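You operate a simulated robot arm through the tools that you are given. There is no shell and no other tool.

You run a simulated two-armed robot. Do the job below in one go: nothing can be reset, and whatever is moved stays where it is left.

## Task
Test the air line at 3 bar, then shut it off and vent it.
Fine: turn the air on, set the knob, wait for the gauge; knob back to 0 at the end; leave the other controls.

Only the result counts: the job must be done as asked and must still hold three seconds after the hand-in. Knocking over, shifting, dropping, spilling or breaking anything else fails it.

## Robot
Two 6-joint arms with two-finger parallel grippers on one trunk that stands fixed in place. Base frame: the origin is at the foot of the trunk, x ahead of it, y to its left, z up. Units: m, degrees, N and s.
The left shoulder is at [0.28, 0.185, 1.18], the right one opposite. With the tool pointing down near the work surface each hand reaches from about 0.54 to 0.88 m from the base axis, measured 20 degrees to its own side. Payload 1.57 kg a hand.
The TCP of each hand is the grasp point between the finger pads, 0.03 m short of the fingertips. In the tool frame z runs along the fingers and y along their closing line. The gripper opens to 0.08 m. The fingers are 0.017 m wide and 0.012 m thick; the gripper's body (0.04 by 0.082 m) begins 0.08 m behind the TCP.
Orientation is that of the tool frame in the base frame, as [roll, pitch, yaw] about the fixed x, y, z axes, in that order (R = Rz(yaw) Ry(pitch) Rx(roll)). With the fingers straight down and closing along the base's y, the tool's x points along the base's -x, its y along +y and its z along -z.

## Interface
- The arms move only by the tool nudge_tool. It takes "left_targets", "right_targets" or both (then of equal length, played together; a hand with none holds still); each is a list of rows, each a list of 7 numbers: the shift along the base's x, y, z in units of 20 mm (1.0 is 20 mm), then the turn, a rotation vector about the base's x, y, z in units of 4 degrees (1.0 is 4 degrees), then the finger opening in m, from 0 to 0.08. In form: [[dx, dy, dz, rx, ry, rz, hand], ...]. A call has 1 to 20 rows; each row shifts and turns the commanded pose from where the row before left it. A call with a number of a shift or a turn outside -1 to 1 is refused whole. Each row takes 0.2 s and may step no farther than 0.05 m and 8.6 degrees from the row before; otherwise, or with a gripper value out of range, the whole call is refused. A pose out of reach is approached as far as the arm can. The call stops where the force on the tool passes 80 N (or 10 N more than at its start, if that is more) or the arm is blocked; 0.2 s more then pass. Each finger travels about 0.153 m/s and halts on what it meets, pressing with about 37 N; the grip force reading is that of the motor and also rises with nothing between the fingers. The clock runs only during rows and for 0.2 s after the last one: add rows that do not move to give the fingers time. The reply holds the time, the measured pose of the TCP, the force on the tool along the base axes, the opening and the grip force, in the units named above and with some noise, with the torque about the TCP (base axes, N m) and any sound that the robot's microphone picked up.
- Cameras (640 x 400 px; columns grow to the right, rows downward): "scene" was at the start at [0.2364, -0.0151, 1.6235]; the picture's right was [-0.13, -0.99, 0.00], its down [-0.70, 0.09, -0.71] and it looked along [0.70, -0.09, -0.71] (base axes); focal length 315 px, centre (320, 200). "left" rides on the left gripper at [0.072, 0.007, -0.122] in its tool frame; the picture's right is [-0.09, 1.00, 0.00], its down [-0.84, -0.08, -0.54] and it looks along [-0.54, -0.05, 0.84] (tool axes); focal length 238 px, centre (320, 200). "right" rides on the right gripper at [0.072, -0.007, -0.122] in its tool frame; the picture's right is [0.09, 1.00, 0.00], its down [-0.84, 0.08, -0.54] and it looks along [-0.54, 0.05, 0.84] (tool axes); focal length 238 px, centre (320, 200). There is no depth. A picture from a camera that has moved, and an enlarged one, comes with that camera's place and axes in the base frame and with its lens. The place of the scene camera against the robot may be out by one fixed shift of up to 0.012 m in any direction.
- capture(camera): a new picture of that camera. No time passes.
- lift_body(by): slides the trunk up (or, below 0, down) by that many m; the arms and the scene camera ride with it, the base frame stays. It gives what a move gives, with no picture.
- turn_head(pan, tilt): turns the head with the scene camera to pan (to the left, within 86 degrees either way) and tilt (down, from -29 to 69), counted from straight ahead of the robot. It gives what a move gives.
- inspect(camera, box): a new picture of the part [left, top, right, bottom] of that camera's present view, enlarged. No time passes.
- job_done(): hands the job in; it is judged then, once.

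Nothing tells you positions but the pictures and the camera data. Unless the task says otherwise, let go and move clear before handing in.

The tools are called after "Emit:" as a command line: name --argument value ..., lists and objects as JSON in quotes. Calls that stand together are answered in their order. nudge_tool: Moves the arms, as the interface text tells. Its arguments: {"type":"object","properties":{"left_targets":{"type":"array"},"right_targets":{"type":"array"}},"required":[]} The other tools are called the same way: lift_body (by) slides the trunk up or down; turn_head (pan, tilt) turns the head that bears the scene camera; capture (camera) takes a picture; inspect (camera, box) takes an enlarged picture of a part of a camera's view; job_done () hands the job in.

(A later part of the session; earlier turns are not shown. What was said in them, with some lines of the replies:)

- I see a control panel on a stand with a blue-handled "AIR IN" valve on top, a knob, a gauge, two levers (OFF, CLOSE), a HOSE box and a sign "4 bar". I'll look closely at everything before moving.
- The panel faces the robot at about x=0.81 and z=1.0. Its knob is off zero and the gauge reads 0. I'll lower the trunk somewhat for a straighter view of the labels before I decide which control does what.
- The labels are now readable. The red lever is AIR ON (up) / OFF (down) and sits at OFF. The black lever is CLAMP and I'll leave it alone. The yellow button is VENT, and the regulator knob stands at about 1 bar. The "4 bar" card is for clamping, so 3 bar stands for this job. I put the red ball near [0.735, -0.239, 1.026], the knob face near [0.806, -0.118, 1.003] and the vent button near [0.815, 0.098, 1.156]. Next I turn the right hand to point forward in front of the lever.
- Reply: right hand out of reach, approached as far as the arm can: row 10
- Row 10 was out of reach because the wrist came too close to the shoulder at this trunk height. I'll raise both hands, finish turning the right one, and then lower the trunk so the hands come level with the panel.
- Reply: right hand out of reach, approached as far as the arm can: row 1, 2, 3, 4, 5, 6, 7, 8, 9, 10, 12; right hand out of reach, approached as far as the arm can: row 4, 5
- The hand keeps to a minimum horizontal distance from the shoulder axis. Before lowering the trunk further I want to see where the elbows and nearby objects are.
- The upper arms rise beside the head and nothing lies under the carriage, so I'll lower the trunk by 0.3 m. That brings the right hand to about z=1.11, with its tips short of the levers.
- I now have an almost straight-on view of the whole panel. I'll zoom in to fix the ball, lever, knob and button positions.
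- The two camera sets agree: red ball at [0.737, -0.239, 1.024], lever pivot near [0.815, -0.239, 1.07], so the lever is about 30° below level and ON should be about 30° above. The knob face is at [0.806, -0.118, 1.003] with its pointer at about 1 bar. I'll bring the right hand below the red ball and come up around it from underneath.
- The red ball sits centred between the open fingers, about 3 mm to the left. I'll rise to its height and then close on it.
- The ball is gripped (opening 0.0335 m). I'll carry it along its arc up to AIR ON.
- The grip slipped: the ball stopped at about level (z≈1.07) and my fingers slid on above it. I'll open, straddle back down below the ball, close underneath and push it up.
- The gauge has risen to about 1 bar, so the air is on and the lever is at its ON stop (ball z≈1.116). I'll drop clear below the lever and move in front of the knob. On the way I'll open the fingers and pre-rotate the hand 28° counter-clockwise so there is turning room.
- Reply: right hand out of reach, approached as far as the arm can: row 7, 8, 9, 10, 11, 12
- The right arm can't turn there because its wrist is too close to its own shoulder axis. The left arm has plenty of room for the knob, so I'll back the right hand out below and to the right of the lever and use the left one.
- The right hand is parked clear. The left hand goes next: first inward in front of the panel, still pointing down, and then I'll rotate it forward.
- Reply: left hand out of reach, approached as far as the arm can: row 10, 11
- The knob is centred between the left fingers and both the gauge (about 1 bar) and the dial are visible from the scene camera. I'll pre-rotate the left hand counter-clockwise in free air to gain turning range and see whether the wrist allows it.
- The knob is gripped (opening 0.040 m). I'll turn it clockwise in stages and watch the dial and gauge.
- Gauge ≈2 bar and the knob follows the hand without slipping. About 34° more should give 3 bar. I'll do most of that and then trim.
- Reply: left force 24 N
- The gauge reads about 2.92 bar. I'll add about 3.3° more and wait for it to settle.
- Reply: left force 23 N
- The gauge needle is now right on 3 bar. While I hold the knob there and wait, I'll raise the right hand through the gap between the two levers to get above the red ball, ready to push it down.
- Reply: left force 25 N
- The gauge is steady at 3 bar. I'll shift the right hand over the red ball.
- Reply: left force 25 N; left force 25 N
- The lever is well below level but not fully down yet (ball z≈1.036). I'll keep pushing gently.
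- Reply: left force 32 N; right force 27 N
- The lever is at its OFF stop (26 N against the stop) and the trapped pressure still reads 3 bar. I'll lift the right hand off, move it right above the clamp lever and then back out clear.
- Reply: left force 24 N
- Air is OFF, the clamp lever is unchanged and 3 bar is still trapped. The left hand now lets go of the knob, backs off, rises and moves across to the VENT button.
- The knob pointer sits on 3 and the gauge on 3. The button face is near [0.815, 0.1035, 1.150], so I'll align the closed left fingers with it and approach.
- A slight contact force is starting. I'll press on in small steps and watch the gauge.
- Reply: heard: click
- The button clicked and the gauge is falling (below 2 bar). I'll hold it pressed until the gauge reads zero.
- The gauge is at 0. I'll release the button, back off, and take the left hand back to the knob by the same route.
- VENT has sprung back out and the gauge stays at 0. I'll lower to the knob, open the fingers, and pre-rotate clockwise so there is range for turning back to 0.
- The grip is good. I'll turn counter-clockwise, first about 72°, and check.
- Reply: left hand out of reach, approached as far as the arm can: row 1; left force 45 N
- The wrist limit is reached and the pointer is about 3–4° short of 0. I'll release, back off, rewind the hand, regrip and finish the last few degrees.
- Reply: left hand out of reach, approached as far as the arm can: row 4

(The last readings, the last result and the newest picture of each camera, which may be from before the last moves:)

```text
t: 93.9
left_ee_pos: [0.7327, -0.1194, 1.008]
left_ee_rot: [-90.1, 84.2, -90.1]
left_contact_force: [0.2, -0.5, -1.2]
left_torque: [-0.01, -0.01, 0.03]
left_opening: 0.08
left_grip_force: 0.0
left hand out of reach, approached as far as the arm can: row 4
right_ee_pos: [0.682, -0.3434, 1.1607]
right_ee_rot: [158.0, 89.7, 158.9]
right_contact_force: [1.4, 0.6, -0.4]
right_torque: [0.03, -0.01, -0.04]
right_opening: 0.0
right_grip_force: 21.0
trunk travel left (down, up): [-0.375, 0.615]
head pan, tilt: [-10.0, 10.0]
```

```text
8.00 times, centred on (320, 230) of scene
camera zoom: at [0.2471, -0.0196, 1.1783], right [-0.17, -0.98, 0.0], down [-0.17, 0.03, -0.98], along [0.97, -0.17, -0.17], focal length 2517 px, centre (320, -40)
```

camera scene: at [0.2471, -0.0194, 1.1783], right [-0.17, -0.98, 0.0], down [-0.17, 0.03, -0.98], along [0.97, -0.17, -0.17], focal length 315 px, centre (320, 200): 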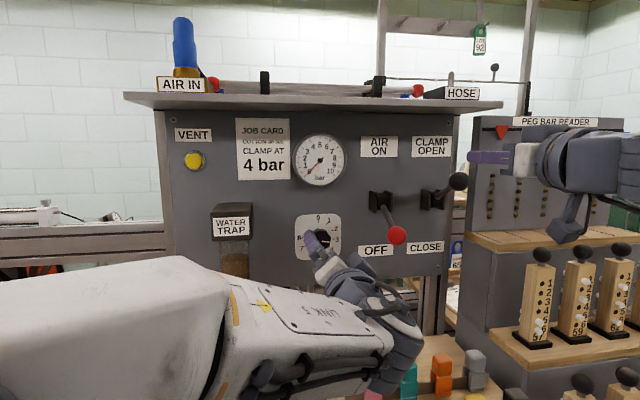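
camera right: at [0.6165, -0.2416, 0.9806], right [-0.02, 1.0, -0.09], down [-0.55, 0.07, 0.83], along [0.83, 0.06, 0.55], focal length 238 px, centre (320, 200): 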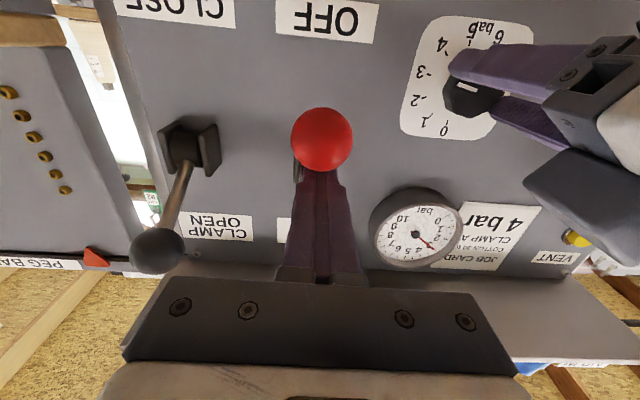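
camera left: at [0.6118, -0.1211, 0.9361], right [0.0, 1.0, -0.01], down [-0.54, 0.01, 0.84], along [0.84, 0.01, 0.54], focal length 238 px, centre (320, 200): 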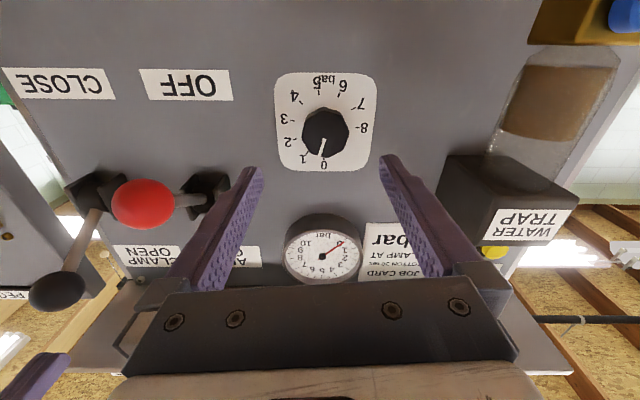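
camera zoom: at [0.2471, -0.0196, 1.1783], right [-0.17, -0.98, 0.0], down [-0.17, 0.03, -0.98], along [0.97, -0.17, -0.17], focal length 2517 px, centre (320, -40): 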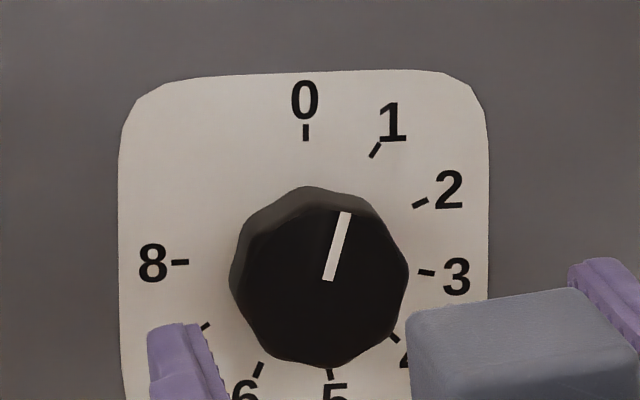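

On release the knob sprang back to roughly 13–15°, because the hand was strained at its limit. With the hand now rewound I'll realign, regrip and finish from here, well inside the wrist range.

Emit:
nudge_tool --left_targets '[[0, 0.275, -0.475, 0, 0, 0, 0.08], [0.7, 0, 0, 0, 0, 0, 0.08], [0.7, 0, 0, 0, 0, 0, 0.08], [0.7, 0, 0, 0, 0, 0, 0.08], [0.7, 0, 0, 0, 0, 0, 0.08]]'

Emit:
inspect --camera "left" --box '[250, 70, 400, 220]'

```text
t: 95.1
left_ee_pos: [0.7881, -0.1153, 0.9972]
left_ee_rot: [-89.8, 84.0, -89.8]
left_contact_force: [-0.2, 0.3, -0.2]
left_torque: [0.03, 0.02, -0.01]
left_opening: 0.08
left_grip_force: 0.1
right_ee_pos: [0.6825, -0.3446, 1.1606]
right_ee_rot: [157.6, 89.8, 158.5]
right_contact_force: [-0.2, -0.2, -0.5]
right_torque: [0.02, 0.02, 0.0]
right_opening: 0.0
right_grip_force: 21.0
trunk travel left (down, up): [-0.375, 0.615]
head pan, tilt: [-10.0, 10.0]
```

```text
2.67 times, centred on (325, 145) of left
camera zoom: at [0.6676, -0.1165, 0.9272], right [0.0, 1.0, -0.01], down [-0.54, 0.01, 0.84], along [0.84, 0.01, 0.54], focal length 636 px, centre (307, 347)
```

zoom: 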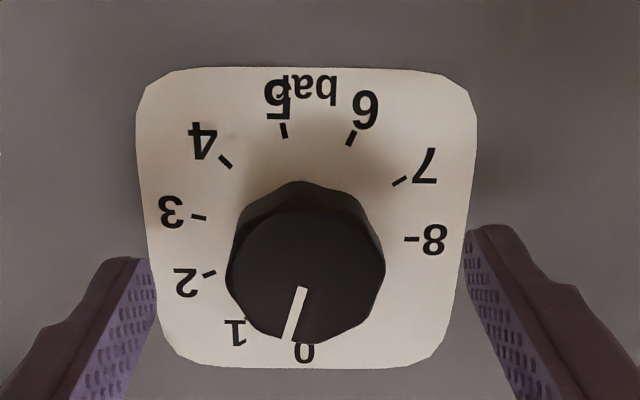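

Emit:
nudge_tool --left_targets '[[0, -0.06, 0, 0, 0, 0, 0.06], [0, 0, 0, 0, 0, 0, 0.03], [0, 0, 0, 0, 0, 0, 0.03], [0, 0, 0, 0, 0, 0, 0.03]]'

Emit:
inspect --camera "left" --box '[250, 70, 400, 220]'

Emit:
inspect --camera "scene" --box '[290, 205, 350, 255]'

```text
t: 96.1
left_ee_pos: [0.7896, -0.1153, 0.9981]
left_ee_rot: [-90.0, 84.0, -90.0]
left_contact_force: [1.1, 3.5, -0.4]
left_torque: [0.01, -0.02, 0.04]
left_opening: 0.0403
left_grip_force: 44.8
right_ee_pos: [0.681, -0.3443, 1.1599]
right_ee_rot: [159.7, 89.8, 160.7]
right_contact_force: [0.4, 0.8, -0.6]
right_torque: [0.02, 0.0, -0.04]
right_opening: 0.0
right_grip_force: 21.4
trunk travel left (down, up): [-0.375, 0.615]
head pan, tilt: [-10.0, 10.0]
```

```text
2.67 times, centred on (325, 145) of left
camera zoom: at [0.6677, -0.1171, 0.9269], right [0.0, 1.0, -0.01], down [-0.54, 0.01, 0.84], along [0.84, 0.01, 0.54], focal length 636 px, centre (307, 347)
```

zoom: 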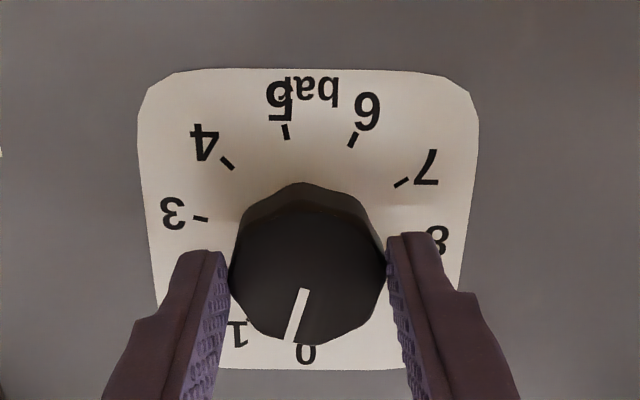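

```text
8.00 times, centred on (320, 230) of scene
camera zoom: at [0.2472, -0.0193, 1.1783], right [-0.17, -0.98, 0.0], down [-0.17, 0.03, -0.98], along [0.97, -0.17, -0.17], focal length 2517 px, centre (320, -40)
```

zoom: 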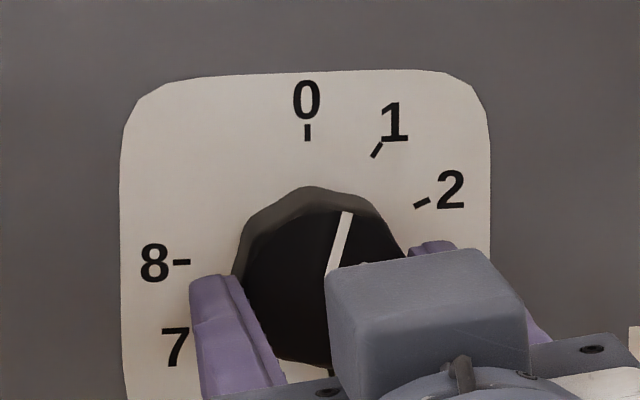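

Emit:
nudge_tool --left_targets '[[0, 0, 0, -1, 0, 0, 0.03], [0, 0, 0, -1, 0, 0, 0.03], [0, 0, 0, -1, 0, 0, 0.03], [0, 0, 0, -0.5, 0, 0, 0.03], [0, 0, 0, 0, 0, 0, 0.03]]'

Emit:
inspect --camera "left" --box '[250, 70, 400, 220]'

Emit:
inspect --camera "scene" --box '[290, 205, 350, 255]'

```text
t: 97.3
left_ee_pos: [0.7882, -0.1156, 0.9987]
left_ee_rot: [-89.9, 69.9, -89.9]
left_contact_force: [14.1, 4.6, 4.6]
left_torque: [0.02, -0.07, -0.35]
left_opening: 0.0403
left_grip_force: 45.1
right_ee_pos: [0.6822, -0.3445, 1.1601]
right_ee_rot: [161.3, 89.7, 162.1]
right_contact_force: [0.6, 0.1, -0.3]
right_torque: [0.03, -0.01, -0.02]
right_opening: 0.0002
right_grip_force: 21.3
trunk travel left (down, up): [-0.375, 0.615]
head pan, tilt: [-10.0, 10.0]
```

```text
2.67 times, centred on (325, 145) of left
camera zoom: at [0.6677, -0.135, 0.9293], right [0.0, 0.97, -0.26], down [-0.54, 0.21, 0.81], along [0.84, 0.14, 0.52], focal length 636 px, centre (307, 347)
```

zoom: 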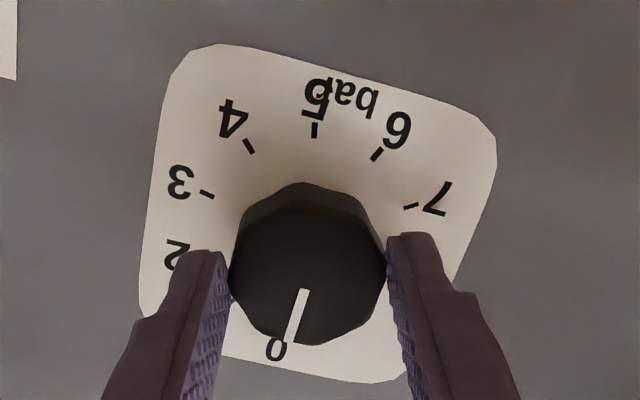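

```text
8.00 times, centred on (320, 230) of scene
camera zoom: at [0.2476, -0.0194, 1.1782], right [-0.17, -0.98, 0.0], down [-0.17, 0.03, -0.98], along [0.97, -0.17, -0.17], focal length 2517 px, centre (320, -40)
```

zoom: 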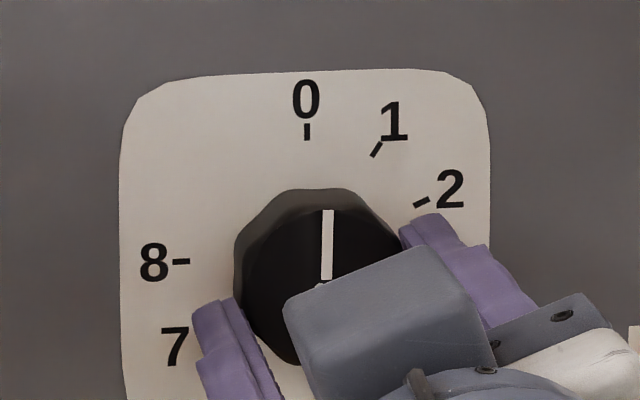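

Emit:
nudge_tool --left_targets '[[0, 0, 0, -0.3, 0, 0, 0.03], [0, 0, 0, 0, 0, 0, 0.03], [0, 0, 0, 0, 0, 0, 0.045], [0, 0, 0, 0, 0, 0, 0.06], [0, 0, 0, 0, 0, 0, 0.08], [0, 0, 0, 0, 0, 0, 0.08]]'

Emit:
inspect --camera "left" --box '[250, 70, 400, 220]'

Emit:
inspect --camera "scene" --box '[290, 205, 350, 255]'

```text
t: 98.7
left_ee_pos: [0.7881, -0.1161, 0.9981]
left_ee_rot: [-89.9, 68.7, -89.9]
left_contact_force: [-1.1, 0.7, -0.2]
left_torque: [0.04, 0.0, -0.01]
left_opening: 0.0799
left_grip_force: 0.1
right_ee_pos: [0.6814, -0.3436, 1.1604]
right_ee_rot: [157.8, 89.6, 158.6]
right_contact_force: [0.4, 1.2, -0.3]
right_torque: [-0.01, 0.0, 0.01]
right_opening: 0.0
right_grip_force: 21.1
trunk travel left (down, up): [-0.375, 0.615]
head pan, tilt: [-10.0, 10.0]
```

```text
2.67 times, centred on (325, 145) of left
camera zoom: at [0.6672, -0.1365, 0.9295], right [0.0, 0.96, -0.27], down [-0.54, 0.23, 0.81], along [0.84, 0.15, 0.52], focal length 636 px, centre (307, 347)
```

zoom: 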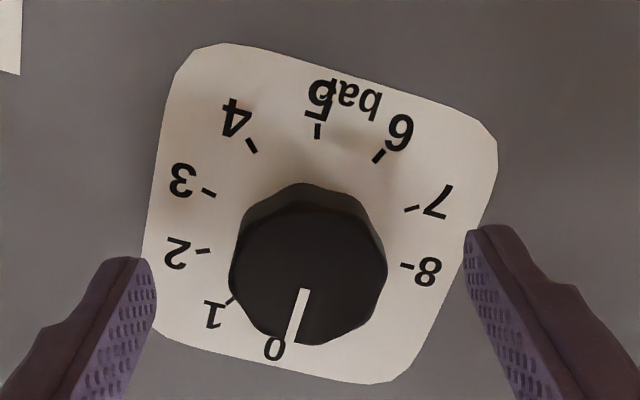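

```text
8.00 times, centred on (320, 230) of scene
camera zoom: at [0.2471, -0.0195, 1.1783], right [-0.17, -0.98, 0.0], down [-0.17, 0.03, -0.98], along [0.97, -0.17, -0.17], focal length 2517 px, centre (320, -40)
```

zoom: 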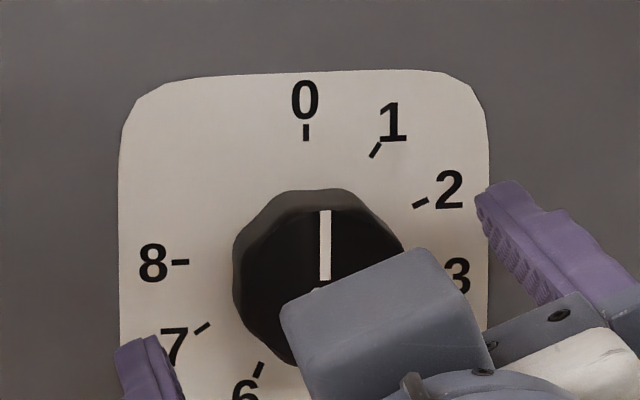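

The fingers are open and the pointer stays on 0. I'll back the left hand straight out and look at everything again.

Emit:
nudge_tool --left_targets '[[-0.6, 0, 0, 0, 0, 0, 0.08], [-0.8, 0, 0, 0, 0, 0, 0.08], [-0.8, 0, 0, 0, 0, 0, 0.08], [-0.8, 0, 0, 0, 0, 0, 0.08]]'

Emit:
capture --camera "left"

Emit:
inspect --camera "scene" --box '[290, 205, 350, 255]'

Emit:
capture --camera "scene"

```text
t: 99.7
left_ee_pos: [0.7281, -0.1159, 0.9978]
left_ee_rot: [-90.0, 68.8, -90.0]
left_contact_force: [0.0, 0.6, -0.1]
left_torque: [0.02, -0.02, 0.0]
left_opening: 0.08
left_grip_force: 0.0
right_ee_pos: [0.6822, -0.3443, 1.1603]
right_ee_rot: [158.6, 89.7, 159.4]
right_contact_force: [0.1, 0.1, -0.1]
right_torque: [0.01, 0.01, 0.0]
right_opening: 0.0
right_grip_force: 21.4
trunk travel left (down, up): [-0.375, 0.615]
head pan, tilt: [-10.0, 10.0]
```

```text
taken
camera left: at [0.6066, -0.1362, 0.9297], right [0.0, 0.96, -0.27], down [-0.54, 0.23, 0.81], along [0.84, 0.15, 0.52], focal length 238 px, centre (320, 200)
```

left: 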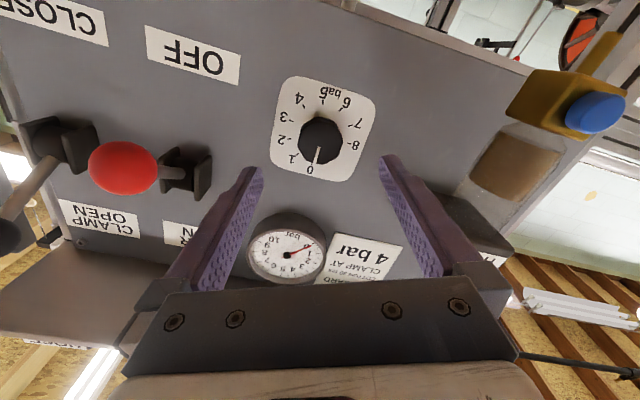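

```text
8.00 times, centred on (320, 230) of scene
camera zoom: at [0.2473, -0.0196, 1.1782], right [-0.17, -0.98, 0.0], down [-0.17, 0.03, -0.98], along [0.97, -0.17, -0.17], focal length 2517 px, centre (320, -40)
```

zoom: 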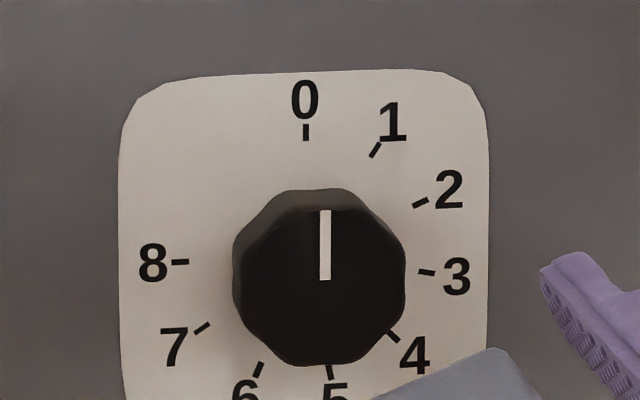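

```text
taken
camera scene: at [0.2473, -0.0196, 1.1782], right [-0.17, -0.98, 0.0], down [-0.17, 0.03, -0.98], along [0.97, -0.17, -0.17], focal length 315 px, centre (320, 200)
```

scene: 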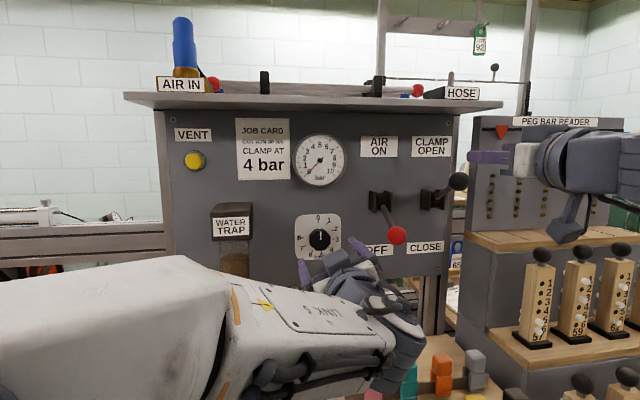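

Emit:
nudge_tool --left_targets '[[-0.8, 0, 0, 0, 0, 0, 0.08], [-0.8, 0, 0, 0, 0, 0, 0.08], [-0.8, 0, 0, 0, 0, 0, 0.08]]' --right_targets '[[-0.4, -0.3, 0.2, 0, 0, 0, 0.0], [-0.4, -0.3, 0.2, 0, 0, 0, 0.0], [-0.4, -0.3, 0.2, 0, 0, 0, 0.0]]'

Emit:
capture --camera "scene"

Emit:
inspect --camera "scene" --box '[290, 130, 480, 260]'

Emit:
inspect --camera "scene" --box '[290, 205, 350, 255]'

Emit:
inspect --camera "scene" --box '[290, 135, 350, 185]'

```text
t: 100.5
left_ee_pos: [0.6807, -0.116, 0.9971]
left_ee_rot: [-90.1, 68.8, -90.0]
left_contact_force: [-0.2, -0.2, 0.5]
left_torque: [-0.02, -0.02, 0.0]
left_opening: 0.08
left_grip_force: 0.0
right_ee_pos: [0.6581, -0.3605, 1.1714]
right_ee_rot: [164.3, 89.7, 165.2]
right_contact_force: [-0.5, -0.7, 0.0]
right_torque: [0.01, 0.03, -0.01]
right_opening: 0.0
right_grip_force: 21.4
trunk travel left (down, up): [-0.375, 0.615]
head pan, tilt: [-10.0, 10.0]
```

```text
taken
camera scene: at [0.2472, -0.0195, 1.1783], right [-0.17, -0.98, 0.0], down [-0.17, 0.03, -0.98], along [0.97, -0.17, -0.17], focal length 315 px, centre (320, 200)
```

scene: 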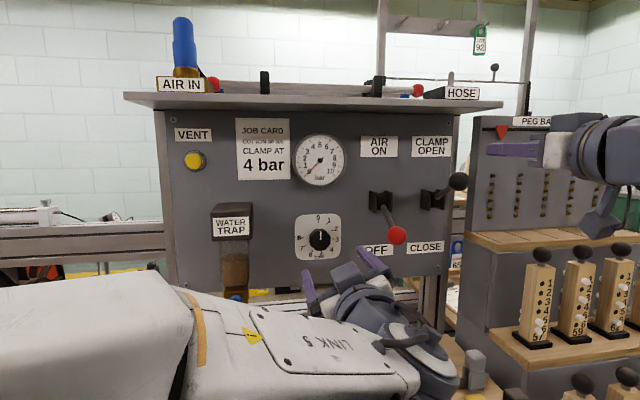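

```text
3.08 times, centred on (385, 195) of scene
camera zoom: at [0.2472, -0.0195, 1.1783], right [-0.17, -0.98, 0.0], down [-0.17, 0.03, -0.98], along [0.97, -0.17, -0.17], focal length 968 px, centre (120, 215)
```

zoom: 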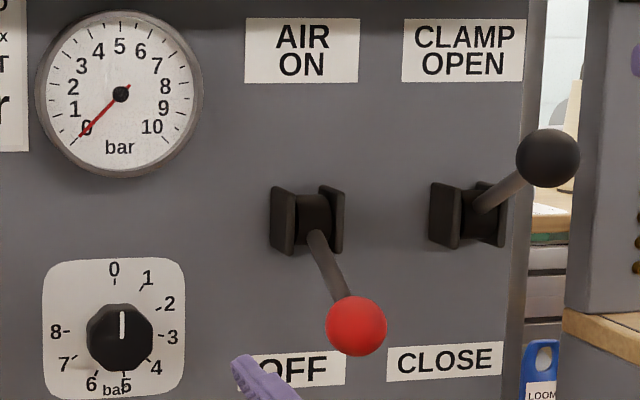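

```text
8.00 times, centred on (320, 230) of scene
camera zoom: at [0.2472, -0.0195, 1.1783], right [-0.17, -0.98, 0.0], down [-0.17, 0.03, -0.98], along [0.97, -0.17, -0.17], focal length 2517 px, centre (320, -40)
```

zoom: 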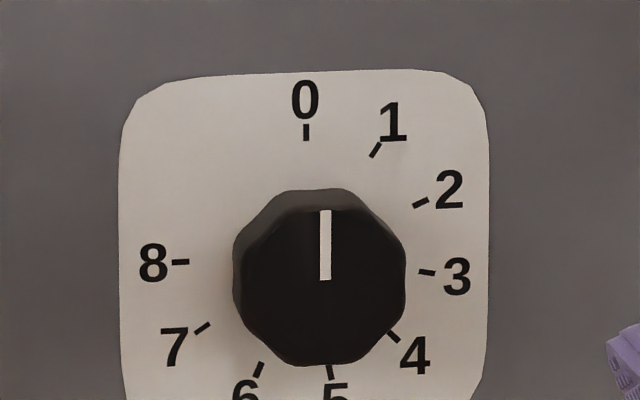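

```text
8.00 times, centred on (320, 160) of scene
camera zoom: at [0.2472, -0.0195, 1.1783], right [-0.17, -0.98, 0.0], down [-0.17, 0.03, -0.98], along [0.97, -0.17, -0.17], focal length 2517 px, centre (320, 520)
```

zoom: 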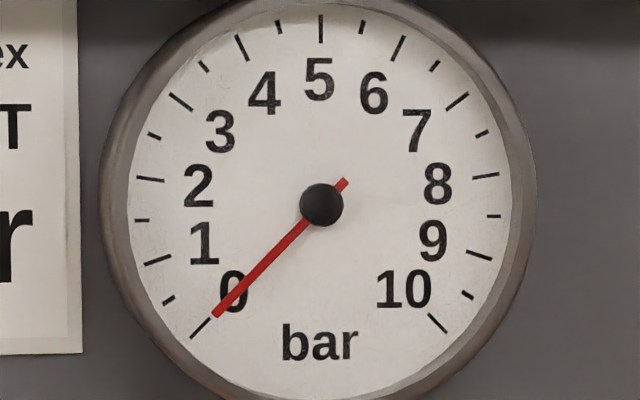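

The gauge is at 0, the knob at 0, the lever at OFF, the clamp lever untouched and VENT out. I'll take one look down at the tray to confirm nothing was disturbed.

Emit:
turn_head --pan -10 --tilt 45

Emit:
capture --camera "scene"

Emit:
capture --camera "right"

```text
t: 101.5
left_ee_pos: [0.6817, -0.1167, 0.9973]
left_ee_rot: [-90.0, 68.8, -90.0]
left_contact_force: [-0.1, 0.3, 0.6]
left_torque: [0.0, 0.01, -0.01]
left_opening: 0.0801
left_grip_force: 0.1
right_ee_pos: [0.6591, -0.3626, 1.1719]
right_ee_rot: [158.7, 89.7, 159.6]
right_contact_force: [-0.4, 1.4, -0.1]
right_torque: [-0.01, 0.0, 0.01]
right_opening: 0.0001
right_grip_force: 21.3
trunk travel left (down, up): [-0.375, 0.615]
head pan, tilt: [-10.0, 45.0]
```

```text
taken
camera scene: at [0.2357, -0.0175, 1.1234], right [-0.17, -0.98, 0.0], down [-0.7, 0.12, -0.71], along [0.7, -0.12, -0.71], focal length 315 px, centre (320, 200)
```

scene: 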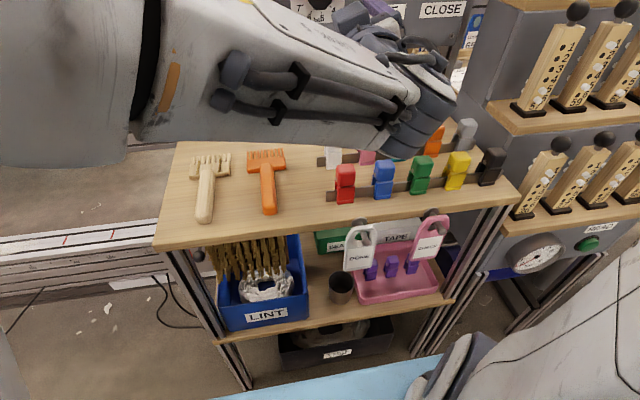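

```text
taken
camera right: at [0.5365, -0.3687, 1.1005], right [-0.02, 1.0, -0.09], down [-0.54, 0.07, 0.84], along [0.84, 0.06, 0.54], focal length 238 px, centre (320, 200)
```

right: 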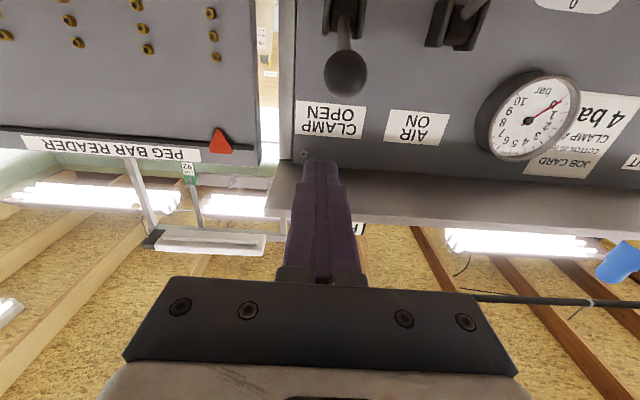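

The tray and its contents look untouched, and both hands are open or clear of the panel. The line was tested at a steady 3 bar, shut off and vented to 0, and the knob is back at 0, so I'm handing in.

Emit:
job_done

```text
The job is handed in.
```

The air line was tested at 3 bar, then shut off and vented, and the job is handed in.

- **Test:** I turned the air on and set the knob to 3. The gauge settled on 3 bar and held steady for several seconds.
- **Shut-off and vent:** The red lever is back at OFF. I held VENT until the gauge read 0, and it stayed at 0 afterwards.
- **Knob:** It is back at 0. On the first try it sprang back about 10° when I let go, so I regripped it. It has stayed on 0 since.
- **Everything else:** The clamp lever is still at OPEN. The tray and its tools look undisturbed, and both hands are clear of the panel.

I left the "CLAMP AT 4 bar" card aside, since that is the clamping setting and you asked for 3 bar.
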